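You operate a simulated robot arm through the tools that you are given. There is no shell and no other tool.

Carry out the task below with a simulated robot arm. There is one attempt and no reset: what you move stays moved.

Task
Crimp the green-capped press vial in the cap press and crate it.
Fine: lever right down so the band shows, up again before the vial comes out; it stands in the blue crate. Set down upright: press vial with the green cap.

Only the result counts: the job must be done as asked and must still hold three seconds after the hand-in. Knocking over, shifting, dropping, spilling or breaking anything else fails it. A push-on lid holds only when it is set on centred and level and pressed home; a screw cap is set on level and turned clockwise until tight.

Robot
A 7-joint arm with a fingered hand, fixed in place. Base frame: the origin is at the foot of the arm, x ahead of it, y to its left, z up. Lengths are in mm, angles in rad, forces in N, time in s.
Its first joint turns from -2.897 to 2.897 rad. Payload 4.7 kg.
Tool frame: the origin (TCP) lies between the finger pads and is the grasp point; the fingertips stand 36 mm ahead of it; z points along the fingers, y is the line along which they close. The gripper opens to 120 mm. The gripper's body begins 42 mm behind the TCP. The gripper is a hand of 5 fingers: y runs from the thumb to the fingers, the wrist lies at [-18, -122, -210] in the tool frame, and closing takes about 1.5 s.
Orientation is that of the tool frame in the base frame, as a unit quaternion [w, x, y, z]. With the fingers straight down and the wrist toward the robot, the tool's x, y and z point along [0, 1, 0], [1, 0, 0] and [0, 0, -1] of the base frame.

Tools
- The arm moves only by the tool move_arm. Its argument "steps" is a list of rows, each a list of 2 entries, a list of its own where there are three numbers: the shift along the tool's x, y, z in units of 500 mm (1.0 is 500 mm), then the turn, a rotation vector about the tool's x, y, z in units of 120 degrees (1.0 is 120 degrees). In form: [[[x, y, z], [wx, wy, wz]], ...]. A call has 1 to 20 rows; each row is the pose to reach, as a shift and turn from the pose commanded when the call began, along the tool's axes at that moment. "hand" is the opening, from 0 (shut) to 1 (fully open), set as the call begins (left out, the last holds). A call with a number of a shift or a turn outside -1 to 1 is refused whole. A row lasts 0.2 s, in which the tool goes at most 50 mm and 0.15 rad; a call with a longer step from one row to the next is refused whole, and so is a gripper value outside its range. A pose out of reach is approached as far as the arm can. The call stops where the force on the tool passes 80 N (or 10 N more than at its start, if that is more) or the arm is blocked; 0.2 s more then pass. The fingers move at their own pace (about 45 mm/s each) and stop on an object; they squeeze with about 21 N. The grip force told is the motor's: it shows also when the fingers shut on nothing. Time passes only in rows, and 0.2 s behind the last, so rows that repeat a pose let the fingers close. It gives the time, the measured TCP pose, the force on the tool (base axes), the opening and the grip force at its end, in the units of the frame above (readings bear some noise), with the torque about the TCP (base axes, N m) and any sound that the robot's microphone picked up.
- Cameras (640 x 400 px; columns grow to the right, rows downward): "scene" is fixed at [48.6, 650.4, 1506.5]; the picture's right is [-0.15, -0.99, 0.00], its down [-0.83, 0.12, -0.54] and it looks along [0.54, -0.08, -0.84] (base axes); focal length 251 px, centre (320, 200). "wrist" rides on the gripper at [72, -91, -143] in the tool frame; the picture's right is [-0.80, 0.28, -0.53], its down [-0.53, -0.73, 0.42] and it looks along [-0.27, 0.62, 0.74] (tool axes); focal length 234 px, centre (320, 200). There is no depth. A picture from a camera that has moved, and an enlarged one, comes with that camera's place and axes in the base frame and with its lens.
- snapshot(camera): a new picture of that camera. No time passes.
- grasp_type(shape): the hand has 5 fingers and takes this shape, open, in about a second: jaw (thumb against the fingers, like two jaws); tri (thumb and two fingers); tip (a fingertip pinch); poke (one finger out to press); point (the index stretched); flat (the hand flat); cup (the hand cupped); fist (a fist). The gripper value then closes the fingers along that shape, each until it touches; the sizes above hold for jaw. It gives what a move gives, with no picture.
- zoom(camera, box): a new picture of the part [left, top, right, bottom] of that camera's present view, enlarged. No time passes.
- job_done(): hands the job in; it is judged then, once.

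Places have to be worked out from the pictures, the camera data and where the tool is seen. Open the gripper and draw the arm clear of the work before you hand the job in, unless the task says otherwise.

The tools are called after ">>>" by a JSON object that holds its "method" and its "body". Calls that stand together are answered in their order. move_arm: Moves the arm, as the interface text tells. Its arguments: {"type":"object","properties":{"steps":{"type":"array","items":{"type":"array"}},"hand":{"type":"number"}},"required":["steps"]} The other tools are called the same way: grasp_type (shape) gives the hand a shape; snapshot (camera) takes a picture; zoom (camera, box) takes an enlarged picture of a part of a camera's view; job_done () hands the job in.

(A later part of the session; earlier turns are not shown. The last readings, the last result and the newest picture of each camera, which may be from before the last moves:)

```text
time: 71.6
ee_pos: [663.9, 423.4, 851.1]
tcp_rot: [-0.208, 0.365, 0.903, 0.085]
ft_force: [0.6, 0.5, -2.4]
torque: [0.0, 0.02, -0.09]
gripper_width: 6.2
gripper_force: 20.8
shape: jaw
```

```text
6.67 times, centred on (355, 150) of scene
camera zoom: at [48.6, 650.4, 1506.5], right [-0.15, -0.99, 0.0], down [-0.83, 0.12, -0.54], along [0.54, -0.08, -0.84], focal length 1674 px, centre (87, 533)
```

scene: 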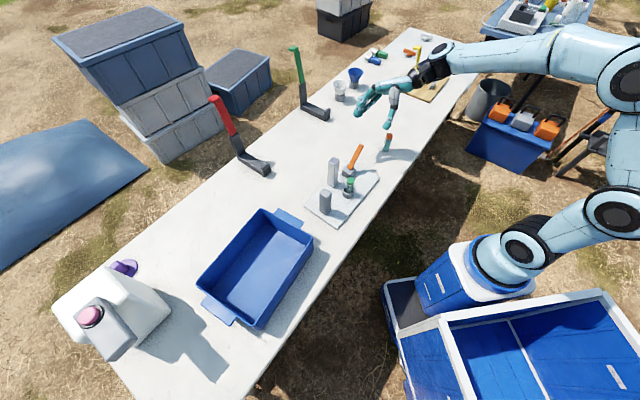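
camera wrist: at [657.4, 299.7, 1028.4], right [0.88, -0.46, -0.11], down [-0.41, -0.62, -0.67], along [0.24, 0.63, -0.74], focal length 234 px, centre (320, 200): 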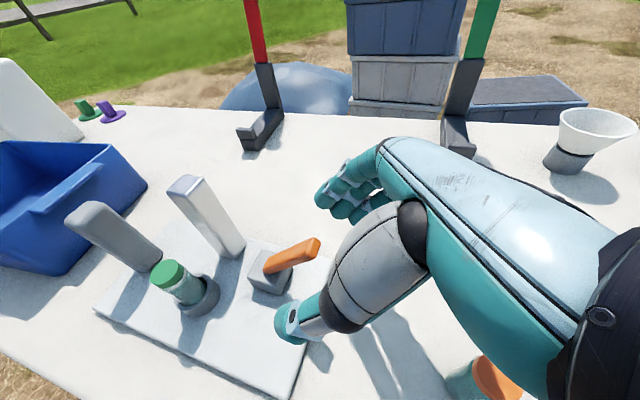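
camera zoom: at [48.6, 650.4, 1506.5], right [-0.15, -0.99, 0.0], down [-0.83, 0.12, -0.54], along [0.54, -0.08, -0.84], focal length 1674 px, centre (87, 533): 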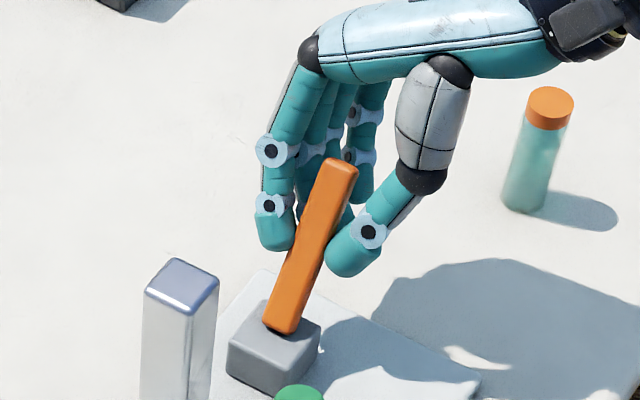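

It does creep: the hinge is strongly damped, so the lever follows slowly and the press relaxes back. I'll continue the rotation very slowly (0.5° per row).

>>> {"method": "move_arm", "body": {"steps": [[[0.0015, 0, 0], [0, -0.0042, 0]], [[0.0029, 0, 0], [0, -0.0083, 0]], [[0.0044, 0, 0], [0, -0.0125, 0]], [[0.0059, 0, 0], [0, -0.0167, 0]], [[0.0074, 0, 0], [0, -0.0208, 0]], [[0.0088, 0, 0], [0, -0.025, 0]], [[0.0103, 0, 0], [0, -0.0292, 0]], [[0.0118, 0, 0], [0, -0.0333, 0]], [[0.0133, 0, 0], [0, -0.0375, 0]], [[0.0147, 0, 0], [0, -0.0417, 0]], [[0.0162, 0, 0.0001], [0, -0.0458, 0]], [[0.0177, 0, 0.0002], [0, -0.05, 0]], [[0.0192, 0, 0.0003], [0, -0.0542, 0]], [[0.0206, 0, 0.0004], [0, -0.0583, 0]], [[0.0221, 0, 0.0005], [0, -0.0625, 0]], [[0.0236, 0, 0.0006], [0, -0.0667, 0]], [[0.0251, 0, 0.0007], [0, -0.0708, 0]], [[0.0265, 0, 0.0008], [0, -0.075, 0]], [[0.028, 0, 0.0009], [0, -0.0792, 0]], [[0.0295, 0, 0.001], [0, -0.0833, 0]]]}}

>>> {"method": "zoom", "body": {"camera": "wrist", "box": [240, 150, 400, 290]}}

>>> {"method": "zoom", "body": {"camera": "scene", "box": [320, 120, 390, 180]}}

```text
time: 75.8
ee_pos: [654.2, 432.7, 856.8]
tcp_rot: [-0.129, 0.371, 0.918, 0.052]
ft_force: [-0.8, 0.9, -1.6]
torque: [0.07, -0.05, -0.02]
gripper_width: 6.3
gripper_force: 20.6
shape: jaw
```

```text
2.86 times, centred on (320, 220) of wrist
camera zoom: at [568.2, 388.7, 1013.8], right [0.85, -0.44, 0.28], down [-0.23, -0.8, -0.55], along [0.47, 0.41, -0.78], focal length 669 px, centre (320, 143)
```

zoom: 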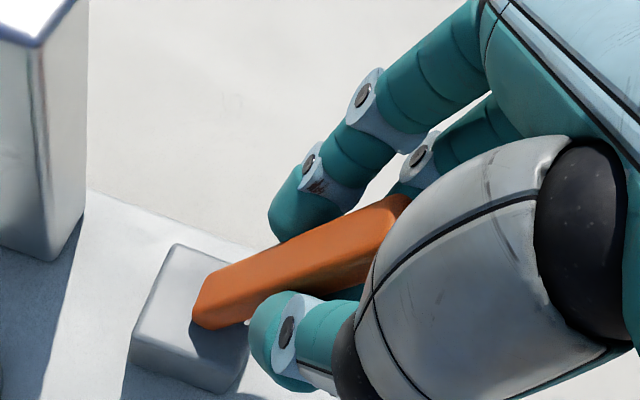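

```text
6.67 times, centred on (355, 150) of scene
camera zoom: at [48.6, 650.4, 1506.5], right [-0.15, -0.99, 0.0], down [-0.83, 0.12, -0.54], along [0.54, -0.08, -0.84], focal length 1674 px, centre (87, 533)
```

zoom: 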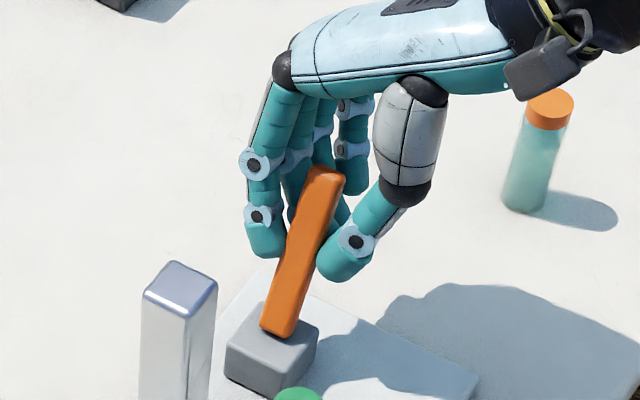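

The lever is following and the press now stays put. Continuing at the same slow rate.

>>> {"method": "move_arm", "body": {"steps": [[[0.0015, 0, 0], [0, -0.0042, 0]], [[0.0029, 0, 0], [0, -0.0083, 0]], [[0.0044, 0, 0], [0, -0.0125, 0]], [[0.0059, 0, 0], [0, -0.0167, 0]], [[0.0074, 0, 0], [0, -0.0208, 0]], [[0.0088, 0, 0], [0, -0.025, 0]], [[0.0103, 0, 0], [0, -0.0292, 0]], [[0.0118, 0, 0], [0, -0.0333, 0]], [[0.0133, 0, 0], [0, -0.0375, 0]], [[0.0147, 0, 0], [0, -0.0417, 0]], [[0.0162, 0, 0.0001], [0, -0.0458, 0]], [[0.0177, 0, 0.0002], [0, -0.05, 0]], [[0.0192, 0, 0.0003], [0, -0.0542, 0]], [[0.0206, 0, 0.0004], [0, -0.0583, 0]], [[0.0221, 0, 0.0005], [0, -0.0625, 0]], [[0.0236, 0, 0.0006], [0, -0.0667, 0]], [[0.0251, 0, 0.0007], [0, -0.0708, 0]], [[0.0265, 0, 0.0008], [0, -0.075, 0]], [[0.028, 0, 0.0009], [0, -0.0792, 0]], [[0.0295, 0, 0.001], [0, -0.0833, 0]]]}}

>>> {"method": "zoom", "body": {"camera": "wrist", "box": [240, 150, 400, 290]}}

>>> {"method": "zoom", "body": {"camera": "scene", "box": [320, 120, 390, 180]}}

```text
time: 80.0
ee_pos: [643.0, 443.5, 860.0]
tcp_rot: [-0.048, 0.373, 0.926, 0.02]
ft_force: [-0.8, -0.8, 0.2]
torque: [0.09, 0.01, -0.07]
gripper_width: 6.4
gripper_force: 21.4
shape: jaw
```

```text
2.86 times, centred on (320, 220) of wrist
camera zoom: at [538.5, 417.2, 1009.7], right [0.81, -0.39, 0.44], down [-0.16, -0.86, -0.48], along [0.57, 0.32, -0.76], focal length 669 px, centre (320, 143)
```

zoom: 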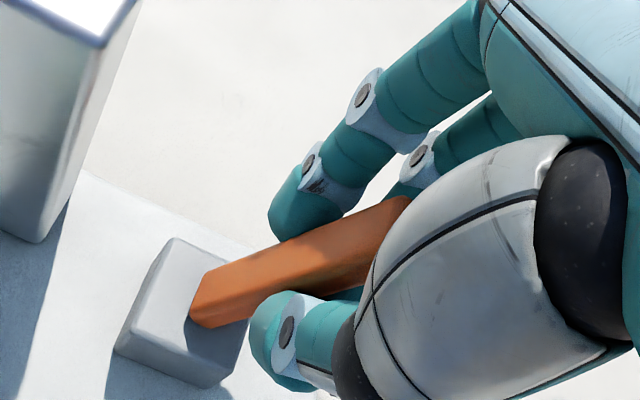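

```text
6.67 times, centred on (355, 150) of scene
camera zoom: at [48.6, 650.4, 1506.5], right [-0.15, -0.99, 0.0], down [-0.83, 0.12, -0.54], along [0.54, -0.08, -0.84], focal length 1674 px, centre (87, 533)
```

zoom: 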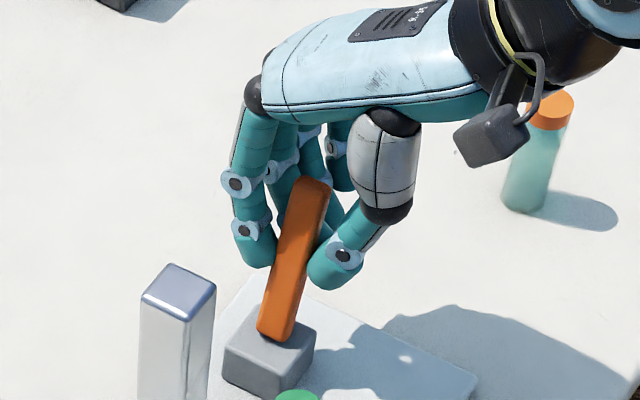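

Lever is at ~10° now. One more slow pass to bring it upright.

>>> {"method": "move_arm", "body": {"steps": [[[0.0013, 0, 0], [0, -0.0038, 0]], [[0.0026, 0, 0], [0, -0.0075, 0]], [[0.0039, 0, 0], [0, -0.0113, 0]], [[0.0052, 0, 0], [0, -0.015, 0]], [[0.0066, 0, 0], [0, -0.0188, 0]], [[0.0079, 0, 0], [0, -0.0225, 0]], [[0.0092, 0, 0], [0, -0.0263, 0]], [[0.0105, 0, 0], [0, -0.03, 0]], [[0.0118, 0, 0], [0, -0.0338, 0]], [[0.0131, 0, 0], [0, -0.0375, 0]], [[0.0144, 0, 0.0001], [0, -0.0413, 0]], [[0.0157, 0, 0.0002], [0, -0.045, 0]], [[0.017, 0, 0.0003], [0, -0.0488, 0]], [[0.0183, 0, 0.0004], [0, -0.0525, 0]], [[0.0197, 0, 0.0005], [0, -0.0563, 0]], [[0.021, 0, 0.0006], [0, -0.06, 0]], [[0.0223, 0, 0.0007], [0, -0.0638, 0]], [[0.0236, 0, 0.0008], [0, -0.0675, 0]], [[0.0249, 0, 0.0009], [0, -0.0713, 0]], [[0.0262, 0, 0.001], [0, -0.075, 0]]]}}

>>> {"method": "zoom", "body": {"camera": "wrist", "box": [240, 150, 400, 290]}}

>>> {"method": "zoom", "body": {"camera": "scene", "box": [320, 120, 390, 180]}}

```text
time: 84.2
ee_pos: [633.2, 452.4, 860.5]
tcp_rot: [0.024, 0.375, 0.927, -0.01]
ft_force: [0.6, 0.3, 7.4]
torque: [0.12, -0.06, -0.05]
gripper_width: 6.5
gripper_force: 20.8
shape: jaw
```

```text
2.86 times, centred on (320, 220) of wrist
camera zoom: at [512.3, 442.1, 1000.0], right [0.75, -0.34, 0.57], down [-0.11, -0.91, -0.4], along [0.65, 0.24, -0.72], focal length 669 px, centre (320, 143)
```

zoom: 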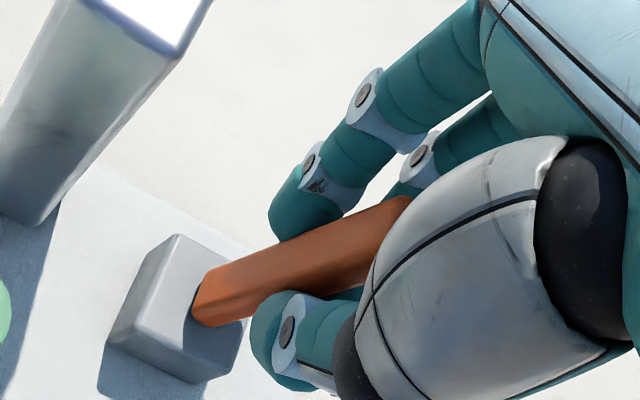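

```text
6.67 times, centred on (355, 150) of scene
camera zoom: at [48.6, 650.4, 1506.5], right [-0.15, -0.99, 0.0], down [-0.83, 0.12, -0.54], along [0.54, -0.08, -0.84], focal length 1674 px, centre (87, 533)
```

zoom: 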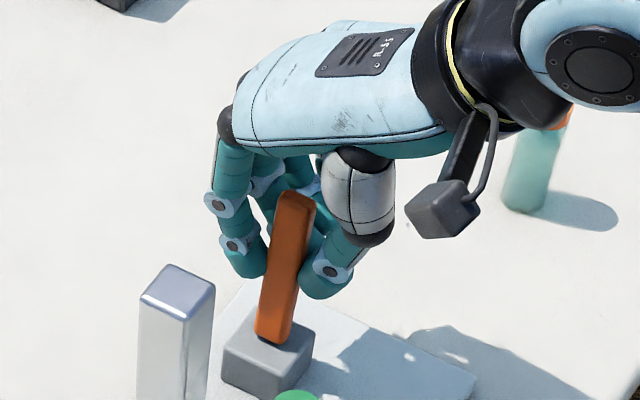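

Almost upright (about 3° left). A further 5° slowly, with a slight upward relief of the 7 N axial load.

>>> {"method": "move_arm", "body": {"steps": [[[0.0008, 0, -0.0004], [0, -0.003, 0]], [[0.0017, 0, -0.0008], [0, -0.006, 0]], [[0.0026, 0, -0.001], [0, -0.009, 0]], [[0.0034, 0, -0.001], [0, -0.012, 0]], [[0.0043, 0, -0.001], [0, -0.015, 0]], [[0.0052, 0, -0.001], [0, -0.018, 0]], [[0.006, 0, -0.001], [0, -0.021, 0]], [[0.0069, 0, -0.001], [0, -0.024, 0]], [[0.0078, 0, -0.001], [0, -0.027, 0]], [[0.0086, 0, -0.001], [0, -0.03, 0]], [[0.0095, 0, -0.001], [0, -0.033, 0]], [[0.0104, 0, -0.001], [0, -0.036, 0]], [[0.0112, 0, -0.001], [0, -0.039, 0]], [[0.012, 0, -0.001], [0, -0.0417, 0]], [[0.012, 0, -0.001], [0, -0.0417, 0]], [[0.012, 0, -0.001], [0, -0.0417, 0]], [[0.012, 0, -0.001], [0, -0.0417, 0]], [[0.012, 0, -0.001], [0, -0.0417, 0]]]}}

>>> {"method": "zoom", "body": {"camera": "wrist", "box": [240, 150, 400, 290]}}

>>> {"method": "zoom", "body": {"camera": "scene", "box": [320, 120, 390, 180]}}

```text
time: 88.0
ee_pos: [629.0, 456.1, 861.8]
tcp_rot: [0.066, 0.374, 0.925, -0.026]
ft_force: [-0.6, -0.4, 5.7]
torque: [0.13, -0.01, -0.08]
gripper_width: 6.5
gripper_force: 20.8
shape: jaw
```

```text
2.86 times, centred on (320, 220) of wrist
camera zoom: at [499.7, 454.5, 992.9], right [0.71, -0.3, 0.63], down [-0.09, -0.93, -0.35], along [0.69, 0.19, -0.69], focal length 669 px, centre (320, 143)
```

zoom: 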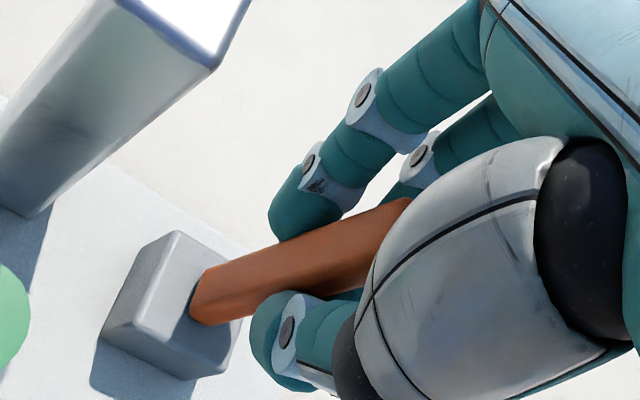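

```text
6.67 times, centred on (355, 150) of scene
camera zoom: at [48.6, 650.4, 1506.5], right [-0.15, -0.99, 0.0], down [-0.83, 0.12, -0.54], along [0.54, -0.08, -0.84], focal length 1674 px, centre (87, 533)
```

zoom: 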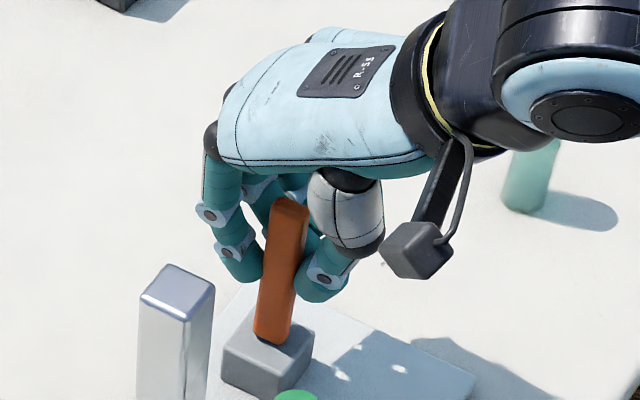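

Nearly vertical. One more small 3° nudge to reach its original position.

>>> {"method": "move_arm", "body": {"steps": [[[0.0009, 0, 0], [0, -0.003, 0]], [[0.0018, 0, 0], [0, -0.006, 0]], [[0.0027, 0, 0], [0, -0.009, 0]], [[0.0036, 0, 0], [0, -0.012, 0]], [[0.0044, 0, 0], [0, -0.015, 0]], [[0.0053, 0, 0], [0, -0.018, 0]], [[0.0062, 0, 0], [0, -0.021, 0]], [[0.007, 0, 0], [0, -0.024, 0]], [[0.007, 0, 0], [0, -0.024, 0]], [[0.007, 0, 0], [0, -0.024, 0]], [[0.007, 0, 0], [0, -0.024, 0]], [[0.007, 0, 0], [0, -0.024, 0]]]}}

>>> {"method": "zoom", "body": {"camera": "scene", "box": [320, 130, 384, 180]}}

>>> {"method": "snapshot", "body": {"camera": "wrist"}}

```text
time: 90.6
ee_pos: [627.6, 458.8, 860.8]
tcp_rot: [0.088, 0.373, 0.923, -0.036]
ft_force: [-1.7, -1.6, 9.1]
torque: [0.06, -0.05, -0.04]
gripper_width: 6.7
gripper_force: 20.7
shape: jaw
```

```text
8.00 times, centred on (352, 155) of scene
camera zoom: at [48.6, 650.4, 1506.5], right [-0.15, -0.99, 0.0], down [-0.83, 0.12, -0.54], along [0.54, -0.08, -0.84], focal length 2008 px, centre (64, 560)
```

zoom: 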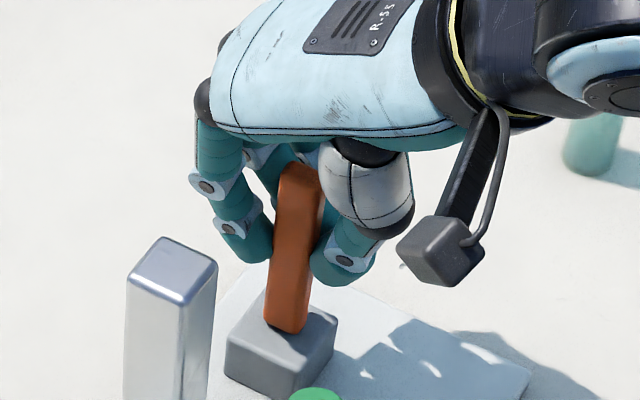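

```text
taken
camera wrist: at [492.7, 461.6, 987.6], right [0.69, -0.28, 0.67], down [-0.07, -0.95, -0.32], along [0.72, 0.17, -0.67], focal length 234 px, centre (320, 200)
```

wrist: 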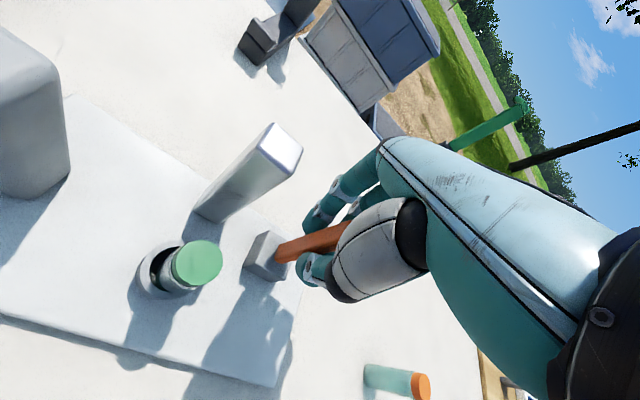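

The lever now looks ~3° past its original position toward the nest. I'll bring its top back about 3.5 mm slowly.

>>> {"method": "move_arm", "body": {"steps": [[[-0.001, 0, 0], [0, 0.003, 0]], [[-0.002, 0, 0], [0, 0.006, 0]], [[-0.003, 0, -0.001], [0, 0.009, 0]], [[-0.004, 0, -0.002], [0, 0.012, 0]], [[-0.005, 0, -0.002], [0, 0.015, 0]], [[-0.006, 0, -0.002], [0, 0.018, 0]], [[-0.007, 0, -0.002], [0, 0.021, 0]], [[-0.007, 0, -0.002], [0, 0.021, 0]], [[-0.007, 0, -0.002], [0, 0.021, 0]], [[-0.007, 0, -0.002], [0, 0.021, 0]], [[-0.007, 0, -0.002], [0, 0.021, 0]]]}}

>>> {"method": "zoom", "body": {"camera": "scene", "box": [320, 130, 384, 180]}}

```text
time: 93.0
ee_pos: [628.5, 455.7, 861.2]
tcp_rot: [0.067, 0.374, 0.925, -0.027]
ft_force: [0.2, -0.9, 0.6]
torque: [0.1, -0.01, -0.03]
gripper_width: 6.4
gripper_force: 21.2
shape: jaw
```

```text
8.00 times, centred on (352, 155) of scene
camera zoom: at [48.6, 650.4, 1506.5], right [-0.15, -0.99, 0.0], down [-0.83, 0.12, -0.54], along [0.54, -0.08, -0.84], focal length 2008 px, centre (64, 560)
```

zoom: 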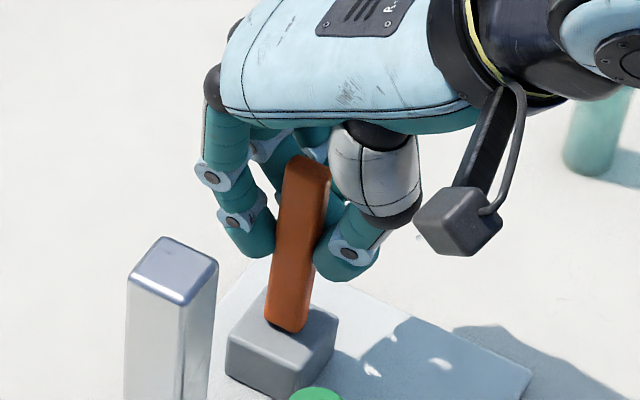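

The lever is vertical now. I'll open the hand gently to release it.

>>> {"method": "move_arm", "body": {"hand": 0.65, "steps": [[[0, 0, 0], [0, 0, 0]], [[0, 0, 0], [0, 0, 0]], [[0, 0, 0], [0, 0, 0]], [[0, 0, 0], [0, 0, 0]], [[0, 0, 0], [0, 0, 0]], [[0, 0, 0], [0, 0, 0]], [[0, 0, 0], [0, 0, 0]]]}}

>>> {"method": "zoom", "body": {"camera": "scene", "box": [320, 130, 384, 180]}}

>>> {"method": "zoom", "body": {"camera": "wrist", "box": [200, 150, 400, 300]}}

```text
time: 94.6
ee_pos: [629.9, 455.8, 861.9]
tcp_rot: [0.068, 0.374, 0.925, -0.027]
ft_force: [0.0, -1.0, -0.5]
torque: [-0.03, -0.04, 0.03]
gripper_width: 77.7
gripper_force: 0.1
shape: jaw
```

```text
8.00 times, centred on (352, 155) of scene
camera zoom: at [48.6, 650.4, 1506.5], right [-0.15, -0.99, 0.0], down [-0.83, 0.12, -0.54], along [0.54, -0.08, -0.84], focal length 2008 px, centre (64, 560)
```

zoom: 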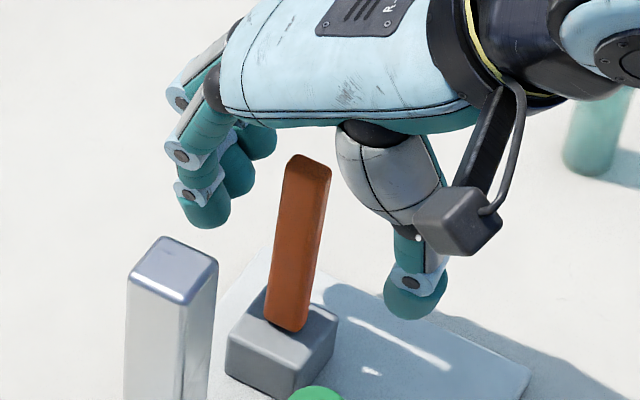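

```text
2.67 times, centred on (300, 225) of wrist
camera zoom: at [499.3, 455.1, 993.2], right [0.71, -0.3, 0.64], down [-0.09, -0.94, -0.34], along [0.7, 0.19, -0.69], focal length 624 px, centre (373, 133)
```

zoom: 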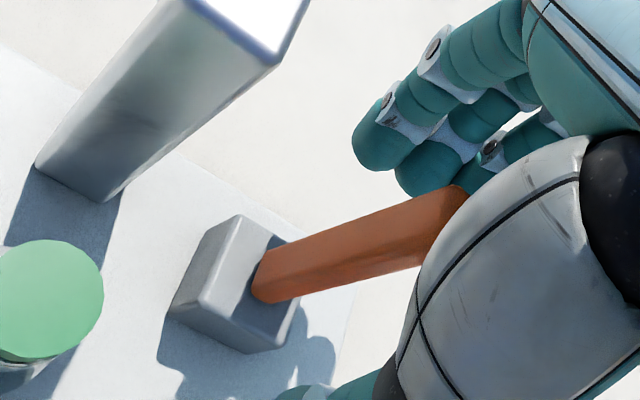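

The lever stands free and upright. I'll withdraw straight up and level the hand.

>>> {"method": "move_arm", "body": {"steps": [[[-0.0117, 0, -0.0791], [0, 0, 0]], [[-0.0233, 0, -0.1583], [0, 0, 0]], [[-0.035, 0, -0.2374], [0, 0.02, 0]], [[-0.04, 0, -0.27], [0, 0.045, 0]], [[-0.04, 0, -0.27], [0, 0.07, 0]]]}}

>>> {"method": "snapshot", "body": {"camera": "wrist"}}

>>> {"method": "zoom", "body": {"camera": "scene", "box": [300, 130, 380, 210]}}

>>> {"method": "zoom", "body": {"camera": "scene", "box": [320, 140, 384, 180]}}

```text
time: 95.8
ee_pos: [628.8, 457.0, 999.8]
tcp_rot: [-0.001, 0.374, 0.927, 0.0]
ft_force: [0.2, 0.4, 0.0]
torque: [-0.06, -0.01, -0.01]
gripper_width: 77.8
gripper_force: 0.0
shape: jaw
```

```text
taken
camera wrist: at [513.5, 441.7, 1142.6], right [0.77, -0.36, 0.52], down [-0.13, -0.9, -0.43], along [0.62, 0.26, -0.74], focal length 234 px, centre (320, 200)
```

wrist: 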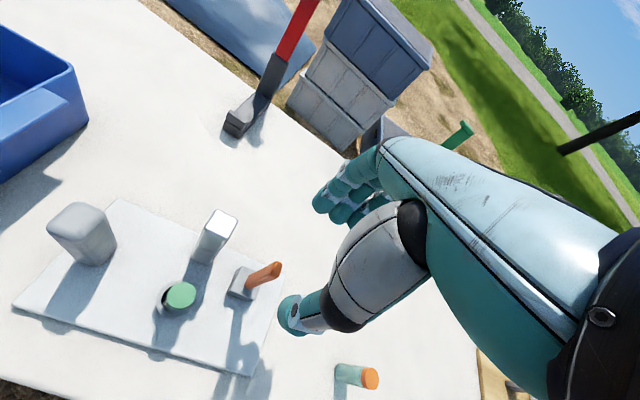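

```text
5.00 times, centred on (340, 170) of scene
camera zoom: at [48.6, 650.4, 1506.5], right [-0.15, -0.99, 0.0], down [-0.83, 0.12, -0.54], along [0.54, -0.08, -0.84], focal length 1255 px, centre (220, 350)
```

zoom: 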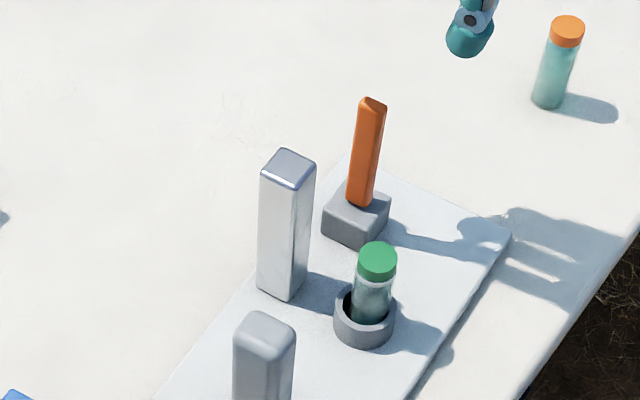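

```text
10.00 times, centred on (352, 160) of scene
camera zoom: at [48.6, 650.4, 1506.5], right [-0.15, -0.99, 0.0], down [-0.83, 0.12, -0.54], along [0.54, -0.08, -0.84], focal length 2510 px, centre (0, 600)
```

zoom: 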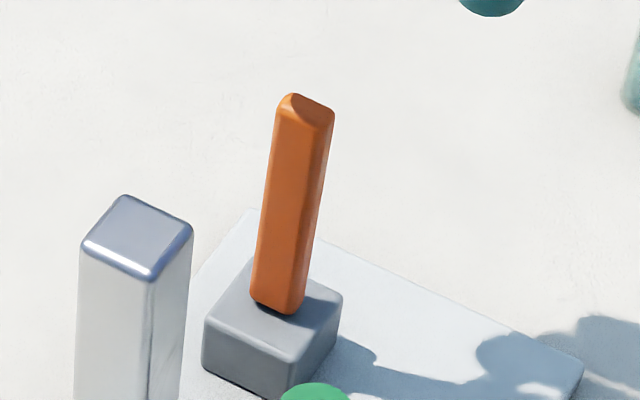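

Lever is up (vertical) and the band is on the vial. Now I'll locate the vial precisely for extraction.

>>> {"method": "zoom", "body": {"camera": "wrist", "box": [120, 240, 280, 340]}}

>>> {"method": "zoom", "body": {"camera": "scene", "box": [330, 170, 370, 210]}}

```text
4.00 times, centred on (200, 290) of wrist
camera zoom: at [513.5, 441.7, 1142.6], right [0.77, -0.36, 0.52], down [-0.13, -0.9, -0.43], along [0.62, 0.26, -0.74], focal length 937 px, centre (800, -160)
```

zoom: 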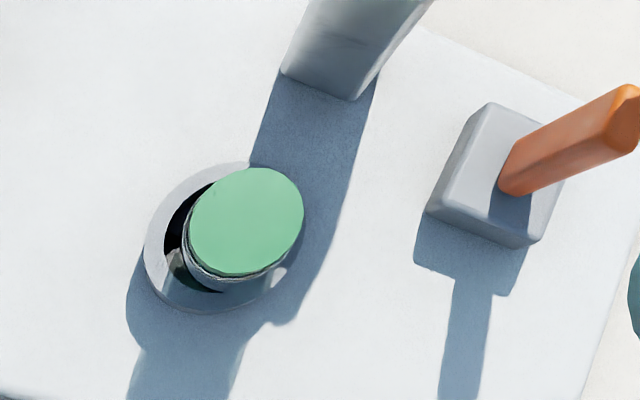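

```text
10.00 times, centred on (350, 190) of scene
camera zoom: at [48.6, 650.4, 1506.5], right [-0.15, -0.99, 0.0], down [-0.83, 0.12, -0.54], along [0.54, -0.08, -0.84], focal length 2510 px, centre (20, 300)
```

zoom: 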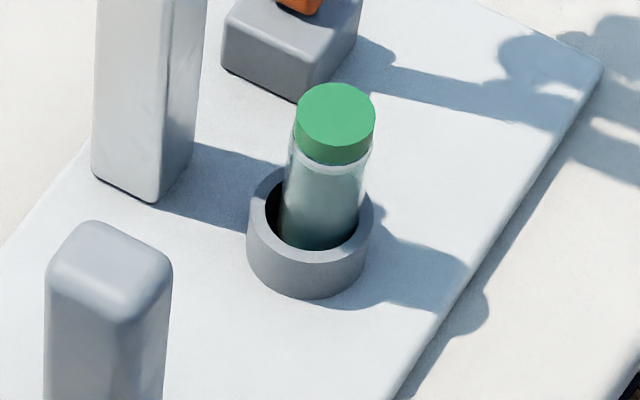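

The vial's cap is at about (543, 468), top z≈827; the ring at (542, 471). I'll turn the hand back to −44° yaw and move above the vial.

>>> {"method": "move_arm", "body": {"hand": 0.6, "steps": [[[0.0118, -0.0084, 0], [0, 0, 0.0625]], [[0.0236, -0.0168, 0], [0, 0, 0.125]], [[0.0354, -0.0252, 0], [0, 0, 0.1875]], [[0.0472, -0.0336, 0], [0, 0, 0.25]], [[0.059, -0.042, 0], [0, 0, 0.3125]], [[0.0708, -0.0504, 0], [0, 0, 0.375]], [[0.0826, -0.0588, 0], [0, 0, 0.4375]], [[0.0944, -0.0672, 0], [0, 0, 0.5]], [[0.1062, -0.0756, 0], [0, 0, 0.5625]], [[0.118, -0.084, 0], [0, 0, 0.625]], [[0.1298, -0.0924, 0], [0, 0, 0.6875]], [[0.1416, -0.1008, 0], [0, 0, 0.75]]]}}

>>> {"method": "zoom", "body": {"camera": "wrist", "box": [160, 180, 320, 330]}}

>>> {"method": "zoom", "body": {"camera": "scene", "box": [300, 110, 400, 210]}}

```text
time: 98.4
ee_pos: [543.2, 469.3, 999.2]
tcp_rot: [-0.001, 0.921, 0.39, 0.0]
ft_force: [0.6, -0.7, -0.5]
torque: [0.01, 0.02, 0.02]
gripper_width: 72.3
gripper_force: 0.1
shape: jaw
```

```text
2.67 times, centred on (240, 255) of wrist
camera zoom: at [528.1, 584.9, 1142.3], right [-0.36, -0.77, 0.52], down [-0.9, 0.13, -0.42], along [0.26, -0.62, -0.74], focal length 624 px, centre (533, 53)
```

zoom: 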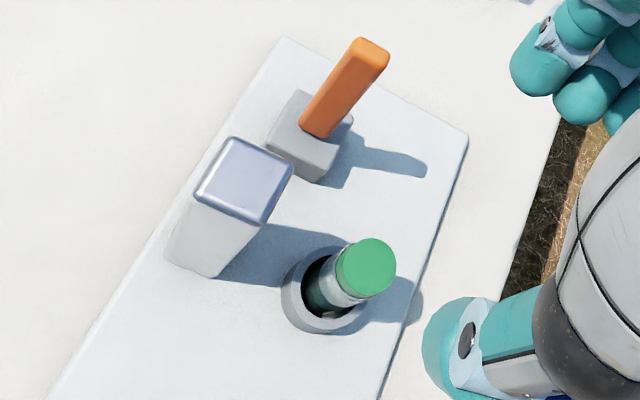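

```text
4.00 times, centred on (350, 160) of scene
camera zoom: at [48.6, 650.4, 1506.5], right [-0.15, -0.99, 0.0], down [-0.83, 0.12, -0.54], along [0.54, -0.08, -0.84], focal length 1004 px, centre (200, 360)
```

zoom: 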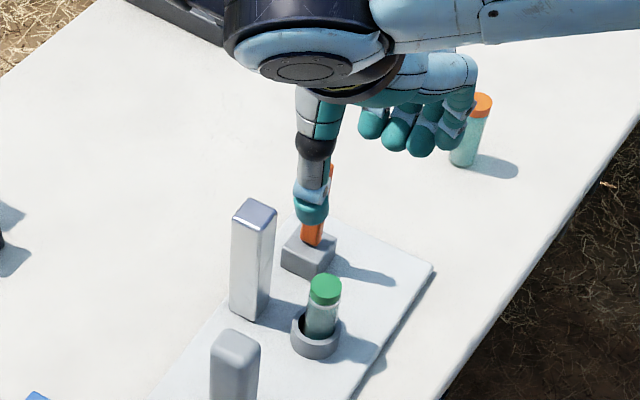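

Vial is right under the TCP (within ~1 mm). Descending around it to grip height.

>>> {"method": "move_arm", "body": {"steps": [[[0, -0.003, 0.08], [0, 0, 0]], [[0, -0.003, 0.16], [0, 0, 0]], [[0, -0.003, 0.24], [0, 0, 0]], [[0, -0.003, 0.3], [0, 0, 0]], [[0, -0.003, 0.34], [0, 0, 0]], [[0, -0.003, 0.356], [0, 0, 0]]]}}

>>> {"method": "zoom", "body": {"camera": "wrist", "box": [235, 180, 385, 310]}}

>>> {"method": "zoom", "body": {"camera": "scene", "box": [325, 155, 373, 205]}}

```text
time: 99.8
ee_pos: [542.0, 470.2, 820.2]
tcp_rot: [0.0, 0.92, 0.391, 0.0]
ft_force: [-0.3, 0.1, 1.3]
torque: [-0.01, -0.04, 0.02]
gripper_width: 72.4
gripper_force: 0.1
shape: jaw
```

```text
3.08 times, centred on (310, 245) of wrist
camera zoom: at [527.2, 586.0, 963.1], right [-0.36, -0.77, 0.52], down [-0.9, 0.13, -0.42], along [0.26, -0.62, -0.74], focal length 720 px, centre (351, 62)
```

zoom: 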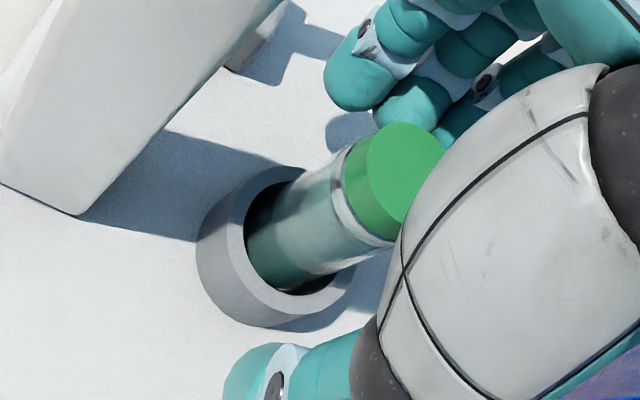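

```text
8.00 times, centred on (349, 180) of scene
camera zoom: at [48.6, 650.4, 1506.5], right [-0.15, -0.99, 0.0], down [-0.83, 0.12, -0.54], along [0.54, -0.08, -0.84], focal length 2008 px, centre (88, 360)
```

zoom: 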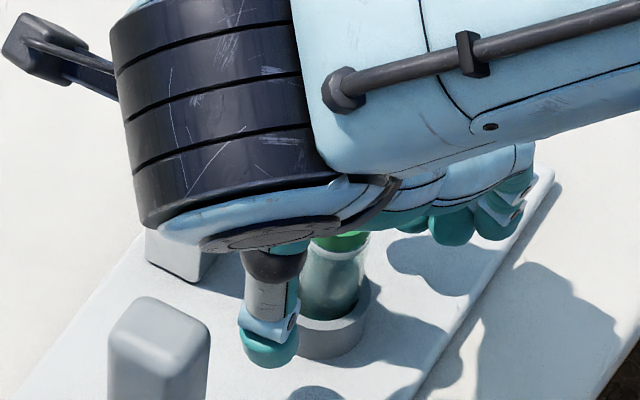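

The silver band is clearly visible under the cap. Closing on the vial.

>>> {"method": "move_arm", "body": {"hand": 0, "steps": [[[0, 0, 0], [0, 0, 0]], [[0, 0, 0], [0, 0, 0]], [[0, 0, 0], [0, 0, 0]], [[0, 0, 0], [0, 0, 0]], [[0, 0, 0], [0, 0, 0]], [[0, 0, 0], [0, 0, 0]], [[0, 0, 0], [0, 0, 0]]]}}

>>> {"method": "zoom", "body": {"camera": "wrist", "box": [235, 180, 385, 310]}}

>>> {"method": "zoom", "body": {"camera": "scene", "box": [325, 155, 373, 205]}}

```text
time: 101.4
ee_pos: [543.2, 472.0, 820.6]
tcp_rot: [0.0, 0.921, 0.39, 0.0]
ft_force: [0.6, -1.2, 0.0]
torque: [-0.03, -0.02, 0.03]
gripper_width: 20.7
gripper_force: 20.7
shape: jaw
```

```text
3.08 times, centred on (310, 245) of wrist
camera zoom: at [527.2, 586.1, 963.3], right [-0.36, -0.77, 0.53], down [-0.9, 0.13, -0.42], along [0.26, -0.62, -0.74], focal length 720 px, centre (351, 62)
```

zoom: 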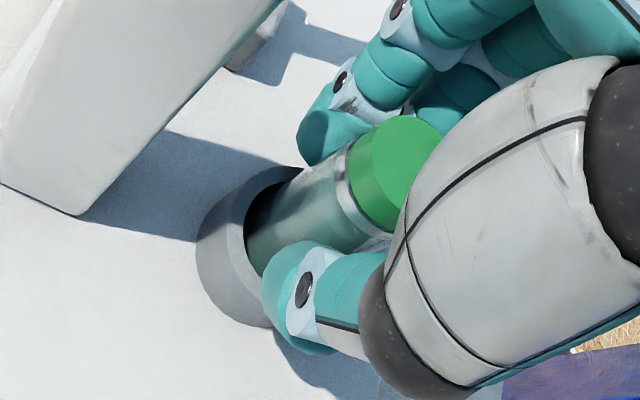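

```text
8.00 times, centred on (349, 180) of scene
camera zoom: at [48.6, 650.4, 1506.5], right [-0.15, -0.99, 0.0], down [-0.83, 0.12, -0.54], along [0.54, -0.08, -0.84], focal length 2008 px, centre (88, 360)
```

zoom: 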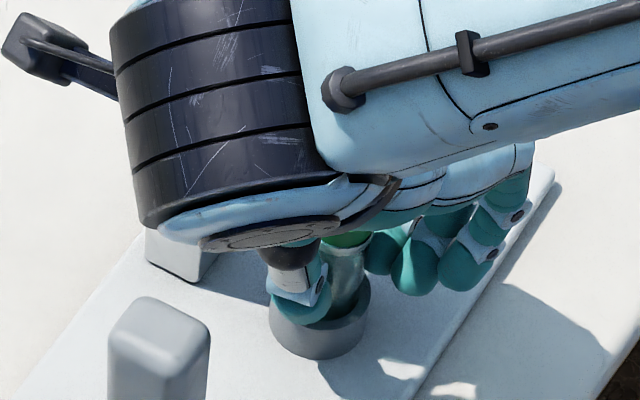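

Gripped. Lifting slowly straight out of the nest.

>>> {"method": "move_arm", "body": {"steps": [[[0, 0, -0.008], [0, 0, 0]], [[0, 0, -0.016], [0, 0, 0]], [[0, 0, -0.026], [0, 0, 0]], [[0, 0, -0.038], [0, 0, 0]], [[0, 0, -0.052], [0, 0, 0]], [[0, 0, -0.07], [0, 0, 0]], [[0, 0, -0.1], [0, 0, 0]]]}}

>>> {"method": "zoom", "body": {"camera": "wrist", "box": [215, 180, 385, 310]}}

>>> {"method": "zoom", "body": {"camera": "scene", "box": [315, 145, 375, 205]}}

```text
time: 103.0
ee_pos: [542.8, 471.0, 871.6]
tcp_rot: [0.0, 0.921, 0.39, 0.0]
ft_force: [-0.1, 0.2, -0.7]
torque: [0.0, -0.01, 0.01]
gripper_width: 21.0
gripper_force: 20.6
shape: jaw
```

```text
3.08 times, centred on (300, 245) of wrist
camera zoom: at [526.7, 586.0, 1013.9], right [-0.36, -0.77, 0.53], down [-0.9, 0.13, -0.42], along [0.26, -0.62, -0.74], focal length 720 px, centre (382, 62)
```

zoom: 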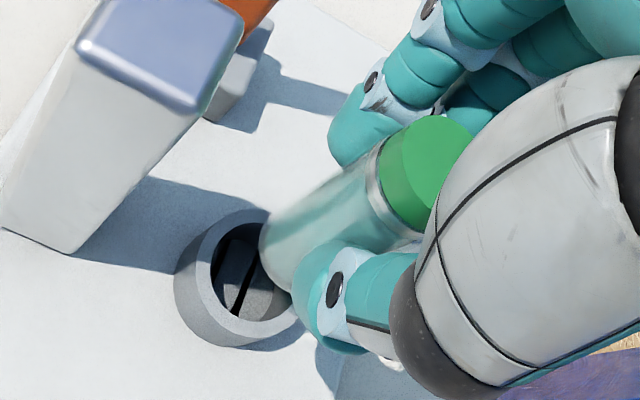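

```text
6.67 times, centred on (345, 175) of scene
camera zoom: at [48.6, 650.4, 1506.5], right [-0.15, -0.99, 0.0], down [-0.83, 0.12, -0.54], along [0.54, -0.08, -0.84], focal length 1674 px, centre (153, 367)
```

zoom: 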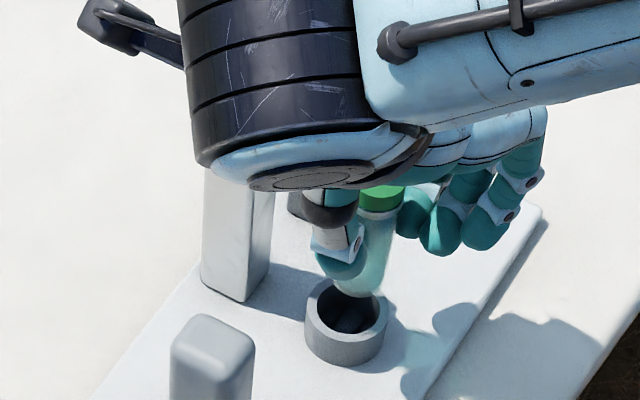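

The crimped vial is out. I'll raise it to z≈1010 and carry it over the blue crate's centre (about (310, 785)), turning the wrist toward the robot.

>>> {"method": "move_arm", "body": {"steps": [[[0, 0, -0.069], [0, 0, 0]], [[0, 0, -0.138], [0, 0, 0]], [[0, 0, -0.207], [0, 0, 0]], [[0, 0, -0.276], [0, 0, 0]], [[0.0105, -0.0643, -0.276], [0, 0, -0.0653]], [[0.0209, -0.1286, -0.276], [0, 0, -0.1305]], [[0.0314, -0.193, -0.276], [0, 0, -0.1958]], [[0.0418, -0.2573, -0.276], [0, 0, -0.261]], [[0.0523, -0.3216, -0.276], [0, 0, -0.3263]], [[0.0627, -0.3859, -0.276], [0, 0, -0.3915]], [[0.0732, -0.4502, -0.276], [0, 0, -0.4568]], [[0.0836, -0.5145, -0.276], [0, 0, -0.522]], [[0.0941, -0.5789, -0.276], [0, 0, -0.5873]], [[0.1045, -0.6432, -0.276], [0, 0, -0.6525]], [[0.115, -0.7075, -0.276], [0, 0, -0.7178]], [[0.1254, -0.7718, -0.276], [0, 0, -0.783]]]}}

>>> {"method": "snapshot", "body": {"camera": "scene"}}

>>> {"method": "snapshot", "body": {"camera": "wrist"}}

```text
time: 106.4
ee_pos: [306.8, 784.3, 1009.7]
tcp_rot: [-0.001, 0.343, 0.94, 0.0]
ft_force: [0.7, 0.0, -0.1]
torque: [-0.03, 0.01, -0.01]
gripper_width: 20.8
gripper_force: 20.8
shape: jaw
```

```text
taken
```

scene: 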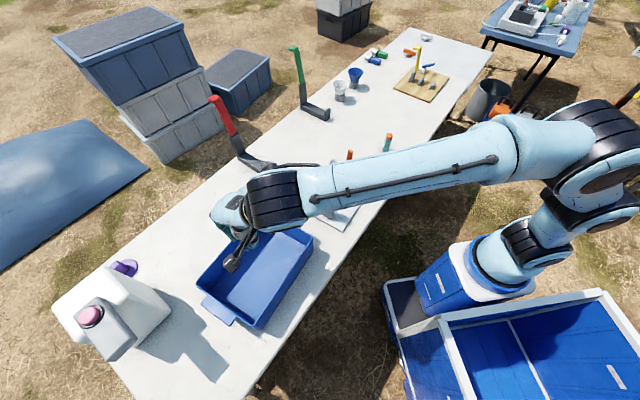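

```text
taken
camera wrist: at [193.3, 760.5, 1152.2], right [0.8, -0.3, 0.53], down [-0.06, -0.9, -0.42], along [0.6, 0.31, -0.74], focal length 234 px, centre (320, 200)
```

wrist: 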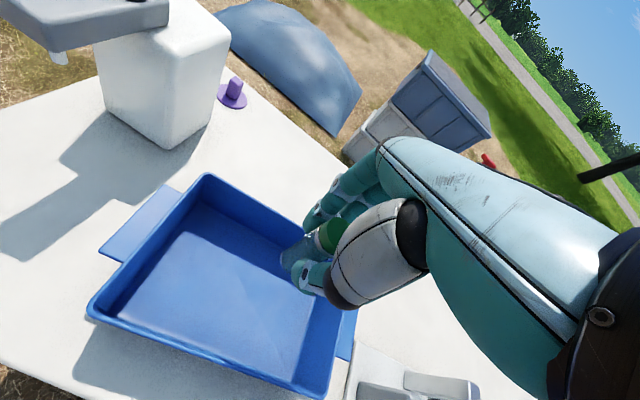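

The vial is over the crate; rim centre ≈ (318, 788), rim height z≈818. I'll shift 10 mm to centre it and descend to about 20 mm above the floor.

>>> {"method": "move_arm", "body": {"steps": [[[0, 0.0208, 0], [0, 0, 0]], [[0, 0.0208, 0.08], [0, 0, 0]], [[0, 0.0208, 0.16], [0, 0, 0]], [[0, 0.0208, 0.24], [0, 0, 0]], [[0, 0.0208, 0.3], [0, 0, 0]], [[0, 0.0208, 0.34], [0, 0, 0]]]}}

>>> {"method": "snapshot", "body": {"camera": "wrist"}}

>>> {"method": "zoom", "body": {"camera": "scene", "box": [190, 170, 330, 330]}}

```text
time: 107.8
ee_pos: [315.5, 790.6, 838.5]
tcp_rot: [-0.001, 0.342, 0.94, 0.0]
ft_force: [-0.1, -0.4, -0.6]
torque: [0.0, -0.01, 0.01]
gripper_width: 21.0
gripper_force: 21.2
shape: jaw
```

```text
taken
camera wrist: at [200.8, 768.2, 981.9], right [0.8, -0.3, 0.52], down [-0.06, -0.9, -0.43], along [0.6, 0.31, -0.74], focal length 234 px, centre (320, 200)
```

wrist: 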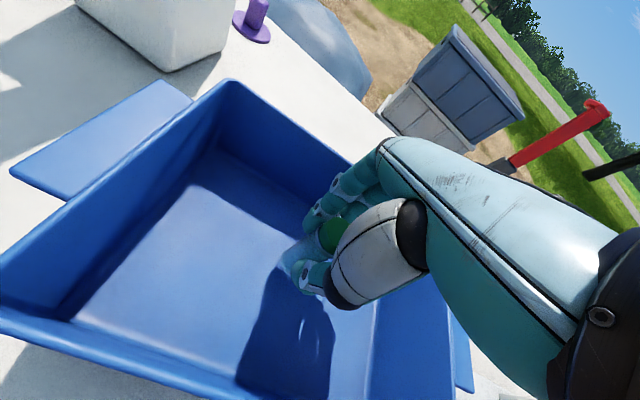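

```text
2.50 times, centred on (260, 250) of scene
camera zoom: at [48.6, 650.4, 1506.5], right [-0.15, -0.99, 0.0], down [-0.83, 0.12, -0.54], along [0.54, -0.08, -0.84], focal length 628 px, centre (470, 75)
```

zoom: 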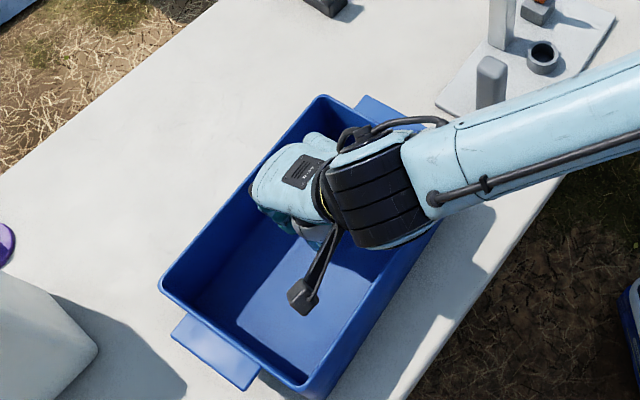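

The vial is inside the crate, hand clear of the walls. Lowering in small steps to touch the floor.

>>> {"method": "move_arm", "body": {"steps": [[[0, 0, 0.008], [0, 0, 0]], [[0, 0, 0.016], [0, 0, 0]], [[0, 0, 0.024], [0, 0, 0]]]}}

>>> {"method": "move_arm", "body": {"steps": [[[0, 0, 0.003], [0, 0, 0]], [[0, 0, 0.006], [0, 0, 0]]]}}

>>> {"method": "zoom", "body": {"camera": "wrist", "box": [230, 180, 390, 320]}}

```text
time: 108.6
ee_pos: [313.9, 792.1, 826.8]
tcp_rot: [0.0, 0.342, 0.94, 0.0]
ft_force: [0.6, -0.1, -1.1]
torque: [0.04, 0.0, 0.02]
gripper_width: 21.0
gripper_force: 21.6
shape: jaw
```

```text
time: 109.2
ee_pos: [314.9, 791.6, 823.7]
tcp_rot: [0.0, 0.342, 0.94, -0.001]
ft_force: [0.2, -0.2, -0.1]
torque: [0.01, 0.02, 0.02]
gripper_width: 21.0
gripper_force: 21.1
shape: jaw
```

```text
2.86 times, centred on (310, 250) of wrist
camera zoom: at [200.2, 768.3, 966.7], right [0.8, -0.3, 0.52], down [-0.06, -0.9, -0.42], along [0.6, 0.3, -0.74], focal length 669 px, centre (349, 57)
```

zoom: 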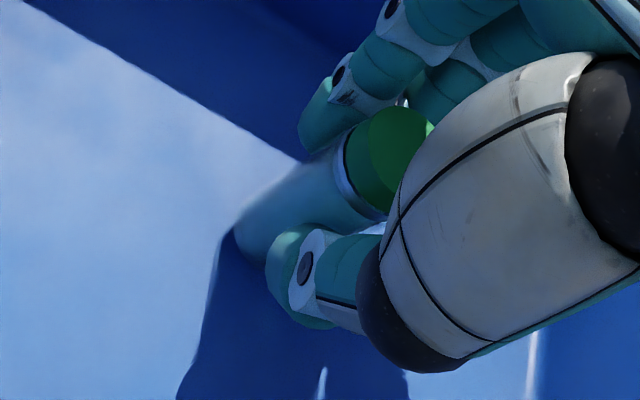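

No contact yet; continue in 2 mm steps.

>>> {"method": "move_arm", "body": {"steps": [[[0, 0, 0.002], [0, 0, 0]], [[0, 0, 0.005], [0, 0, 0]]]}}

>>> {"method": "move_arm", "body": {"steps": [[[0, 0, 0.002], [0, 0, 0]], [[0, 0, 0.004], [0, 0, 0]]]}}

>>> {"method": "move_arm", "body": {"steps": [[[0, 0, 0.002], [0, 0, 0]], [[0, 0, 0.004], [0, 0, 0]]]}}

```text
time: 109.8
ee_pos: [316.3, 792.3, 821.8]
tcp_rot: [0.0, 0.343, 0.939, 0.001]
ft_force: [-0.2, 0.7, -0.7]
torque: [0.04, 0.02, 0.02]
gripper_width: 20.7
gripper_force: 21.3
shape: jaw
```

```text
time: 110.4
ee_pos: [314.9, 791.6, 820.2]
tcp_rot: [0.0, 0.342, 0.94, 0.0]
ft_force: [0.3, 0.4, -0.2]
torque: [0.02, -0.02, 0.04]
gripper_width: 21.1
gripper_force: 20.3
shape: jaw
```

```text
time: 111.0
ee_pos: [314.9, 791.4, 817.9]
tcp_rot: [0.0, 0.341, 0.94, 0.0]
ft_force: [0.8, 0.2, -0.3]
torque: [0.04, 0.03, 0.0]
gripper_width: 20.9
gripper_force: 20.9
shape: jaw
```

Still free at TCP z≈818; continuing carefully.

>>> {"method": "move_arm", "body": {"steps": [[[0, 0, 0.002], [0, 0, 0]], [[0, 0, 0.004], [0, 0, 0]]]}}

>>> {"method": "move_arm", "body": {"steps": [[[0, 0, 0.002], [0, 0, 0]], [[0, 0, 0.003], [0, 0, 0]]]}}

```text
time: 111.6
ee_pos: [315.4, 792.2, 815.7]
tcp_rot: [0.0, 0.342, 0.94, 0.0]
ft_force: [0.0, -0.3, 0.0]
torque: [0.03, -0.03, 0.02]
gripper_width: 20.9
gripper_force: 21.2
shape: jaw
```

```text
time: 112.2
ee_pos: [314.2, 791.8, 814.2]
tcp_rot: [0.0, 0.343, 0.939, 0.0]
ft_force: [0.8, -0.4, -0.2]
torque: [0.0, 0.01, -0.01]
gripper_width: 20.8
gripper_force: 20.9
shape: jaw
```

>>> {"method": "move_arm", "body": {"steps": [[[0, 0, 0.002], [0, 0, 0]], [[0, 0, 0.003], [0, 0, 0]]]}}

>>> {"method": "zoom", "body": {"camera": "wrist", "box": [230, 200, 350, 300]}}

```text
time: 112.8
ee_pos: [315.3, 792.6, 815.1]
tcp_rot: [-0.001, 0.342, 0.94, 0.0]
ft_force: [-0.1, -0.9, 3.7]
torque: [0.02, 0.0, -0.02]
gripper_width: 21.0
gripper_force: 21.4
shape: jaw
```

```text
4.00 times, centred on (290, 250) of wrist
camera zoom: at [200.3, 768.4, 956.1], right [0.8, -0.3, 0.52], down [-0.06, -0.9, -0.43], along [0.6, 0.31, -0.74], focal length 937 px, centre (440, 0)
```

zoom: 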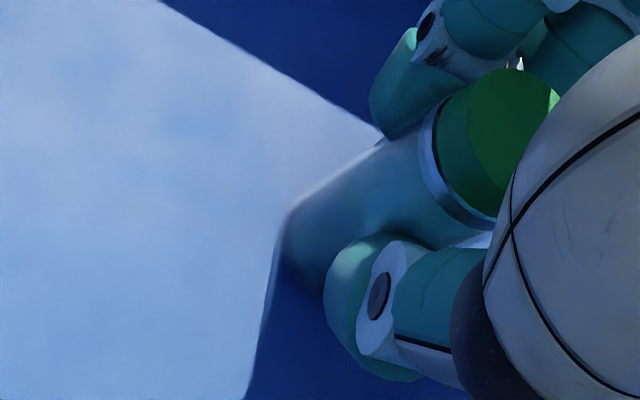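

Contact with the crate floor (3.7 N). One more millimetre to seat it, then release.

>>> {"method": "move_arm", "body": {"steps": [[[0, 0, 0.001], [0, 0, 0]], [[0, 0, 0.002], [0, 0, 0]], [[0, 0, 0.002], [0, 0, 0]]]}}

>>> {"method": "move_arm", "body": {"hand": 0.6, "steps": [[[0, 0, 0], [0, 0, 0]], [[0, 0, 0], [0, 0, 0]], [[0, 0, 0], [0, 0, 0]], [[0, 0, 0], [0, 0, 0]], [[0, 0, 0], [0, 0, 0]], [[0, 0, 0], [0, 0, 0]], [[0, 0, 0], [0, 0, 0]]]}}

>>> {"method": "snapshot", "body": {"camera": "wrist"}}

```text
time: 113.6
ee_pos: [315.1, 792.1, 813.0]
tcp_rot: [0.0, 0.342, 0.94, 0.001]
ft_force: [-3.0, -1.3, 9.5]
torque: [-0.01, -0.03, -0.01]
gripper_width: 21.1
gripper_force: 21.0
shape: jaw
```

```text
time: 115.2
ee_pos: [314.8, 791.3, 811.6]
tcp_rot: [-0.001, 0.342, 0.94, 0.0]
ft_force: [0.6, -0.2, -0.4]
torque: [0.0, 0.0, -0.03]
gripper_width: 71.5
gripper_force: 0.2
shape: jaw
```

```text
taken
camera wrist: at [200.6, 768.6, 954.4], right [0.8, -0.3, 0.52], down [-0.06, -0.9, -0.42], along [0.6, 0.3, -0.74], focal length 234 px, centre (320, 200)
```

wrist: 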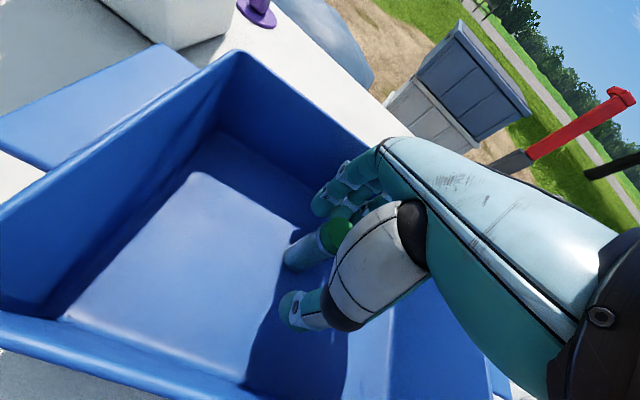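

The vial stands by itself in the crate. I'll withdraw straight up and check it.

>>> {"method": "move_arm", "body": {"steps": [[[0, 0, -0.04], [0, 0, 0]], [[0, 0, -0.1], [0, 0, 0]], [[0, 0, -0.18], [0, 0, 0]], [[0, 0, -0.26], [0, 0, 0]], [[0, 0, -0.34], [0, 0, 0]], [[0, 0, -0.42], [0, 0, 0]]]}}

>>> {"method": "snapshot", "body": {"camera": "wrist"}}

>>> {"method": "zoom", "body": {"camera": "wrist", "box": [180, 190, 320, 330]}}

>>> {"method": "zoom", "body": {"camera": "scene", "box": [300, 120, 400, 220]}}

```text
time: 116.6
ee_pos: [315.8, 791.1, 1020.4]
tcp_rot: [0.0, 0.342, 0.94, -0.001]
ft_force: [0.5, 0.0, -0.9]
torque: [-0.02, 0.05, -0.02]
gripper_width: 71.6
gripper_force: 0.0
shape: jaw
```

```text
taken
camera wrist: at [200.9, 767.9, 1163.9], right [0.8, -0.3, 0.53], down [-0.06, -0.9, -0.42], along [0.6, 0.3, -0.74], focal length 234 px, centre (320, 200)
```

wrist: 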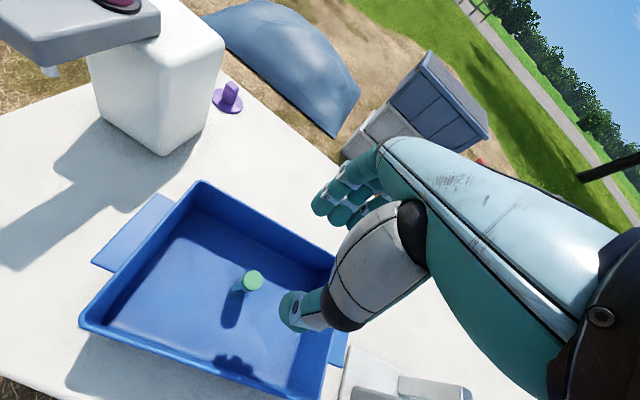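

```text
2.86 times, centred on (250, 260) of wrist
camera zoom: at [200.9, 767.9, 1163.9], right [0.8, -0.3, 0.53], down [-0.06, -0.9, -0.42], along [0.6, 0.3, -0.74], focal length 669 px, centre (520, 29)
```

zoom: 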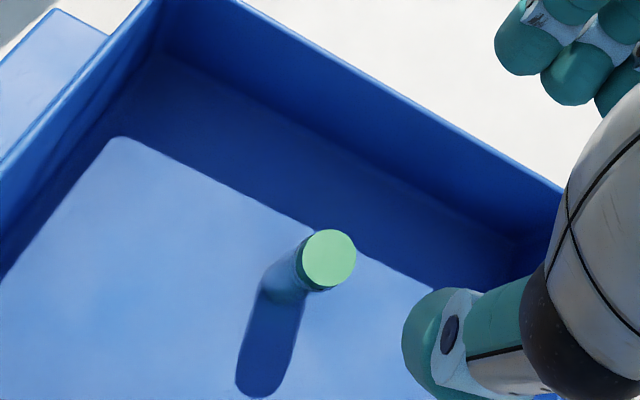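

```text
4.00 times, centred on (350, 170) of scene
camera zoom: at [48.6, 650.4, 1506.5], right [-0.15, -0.99, 0.0], down [-0.83, 0.12, -0.54], along [0.54, -0.08, -0.84], focal length 1004 px, centre (200, 320)
```

zoom: 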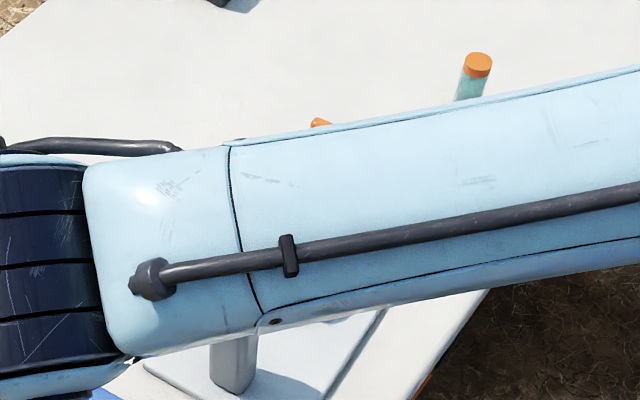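

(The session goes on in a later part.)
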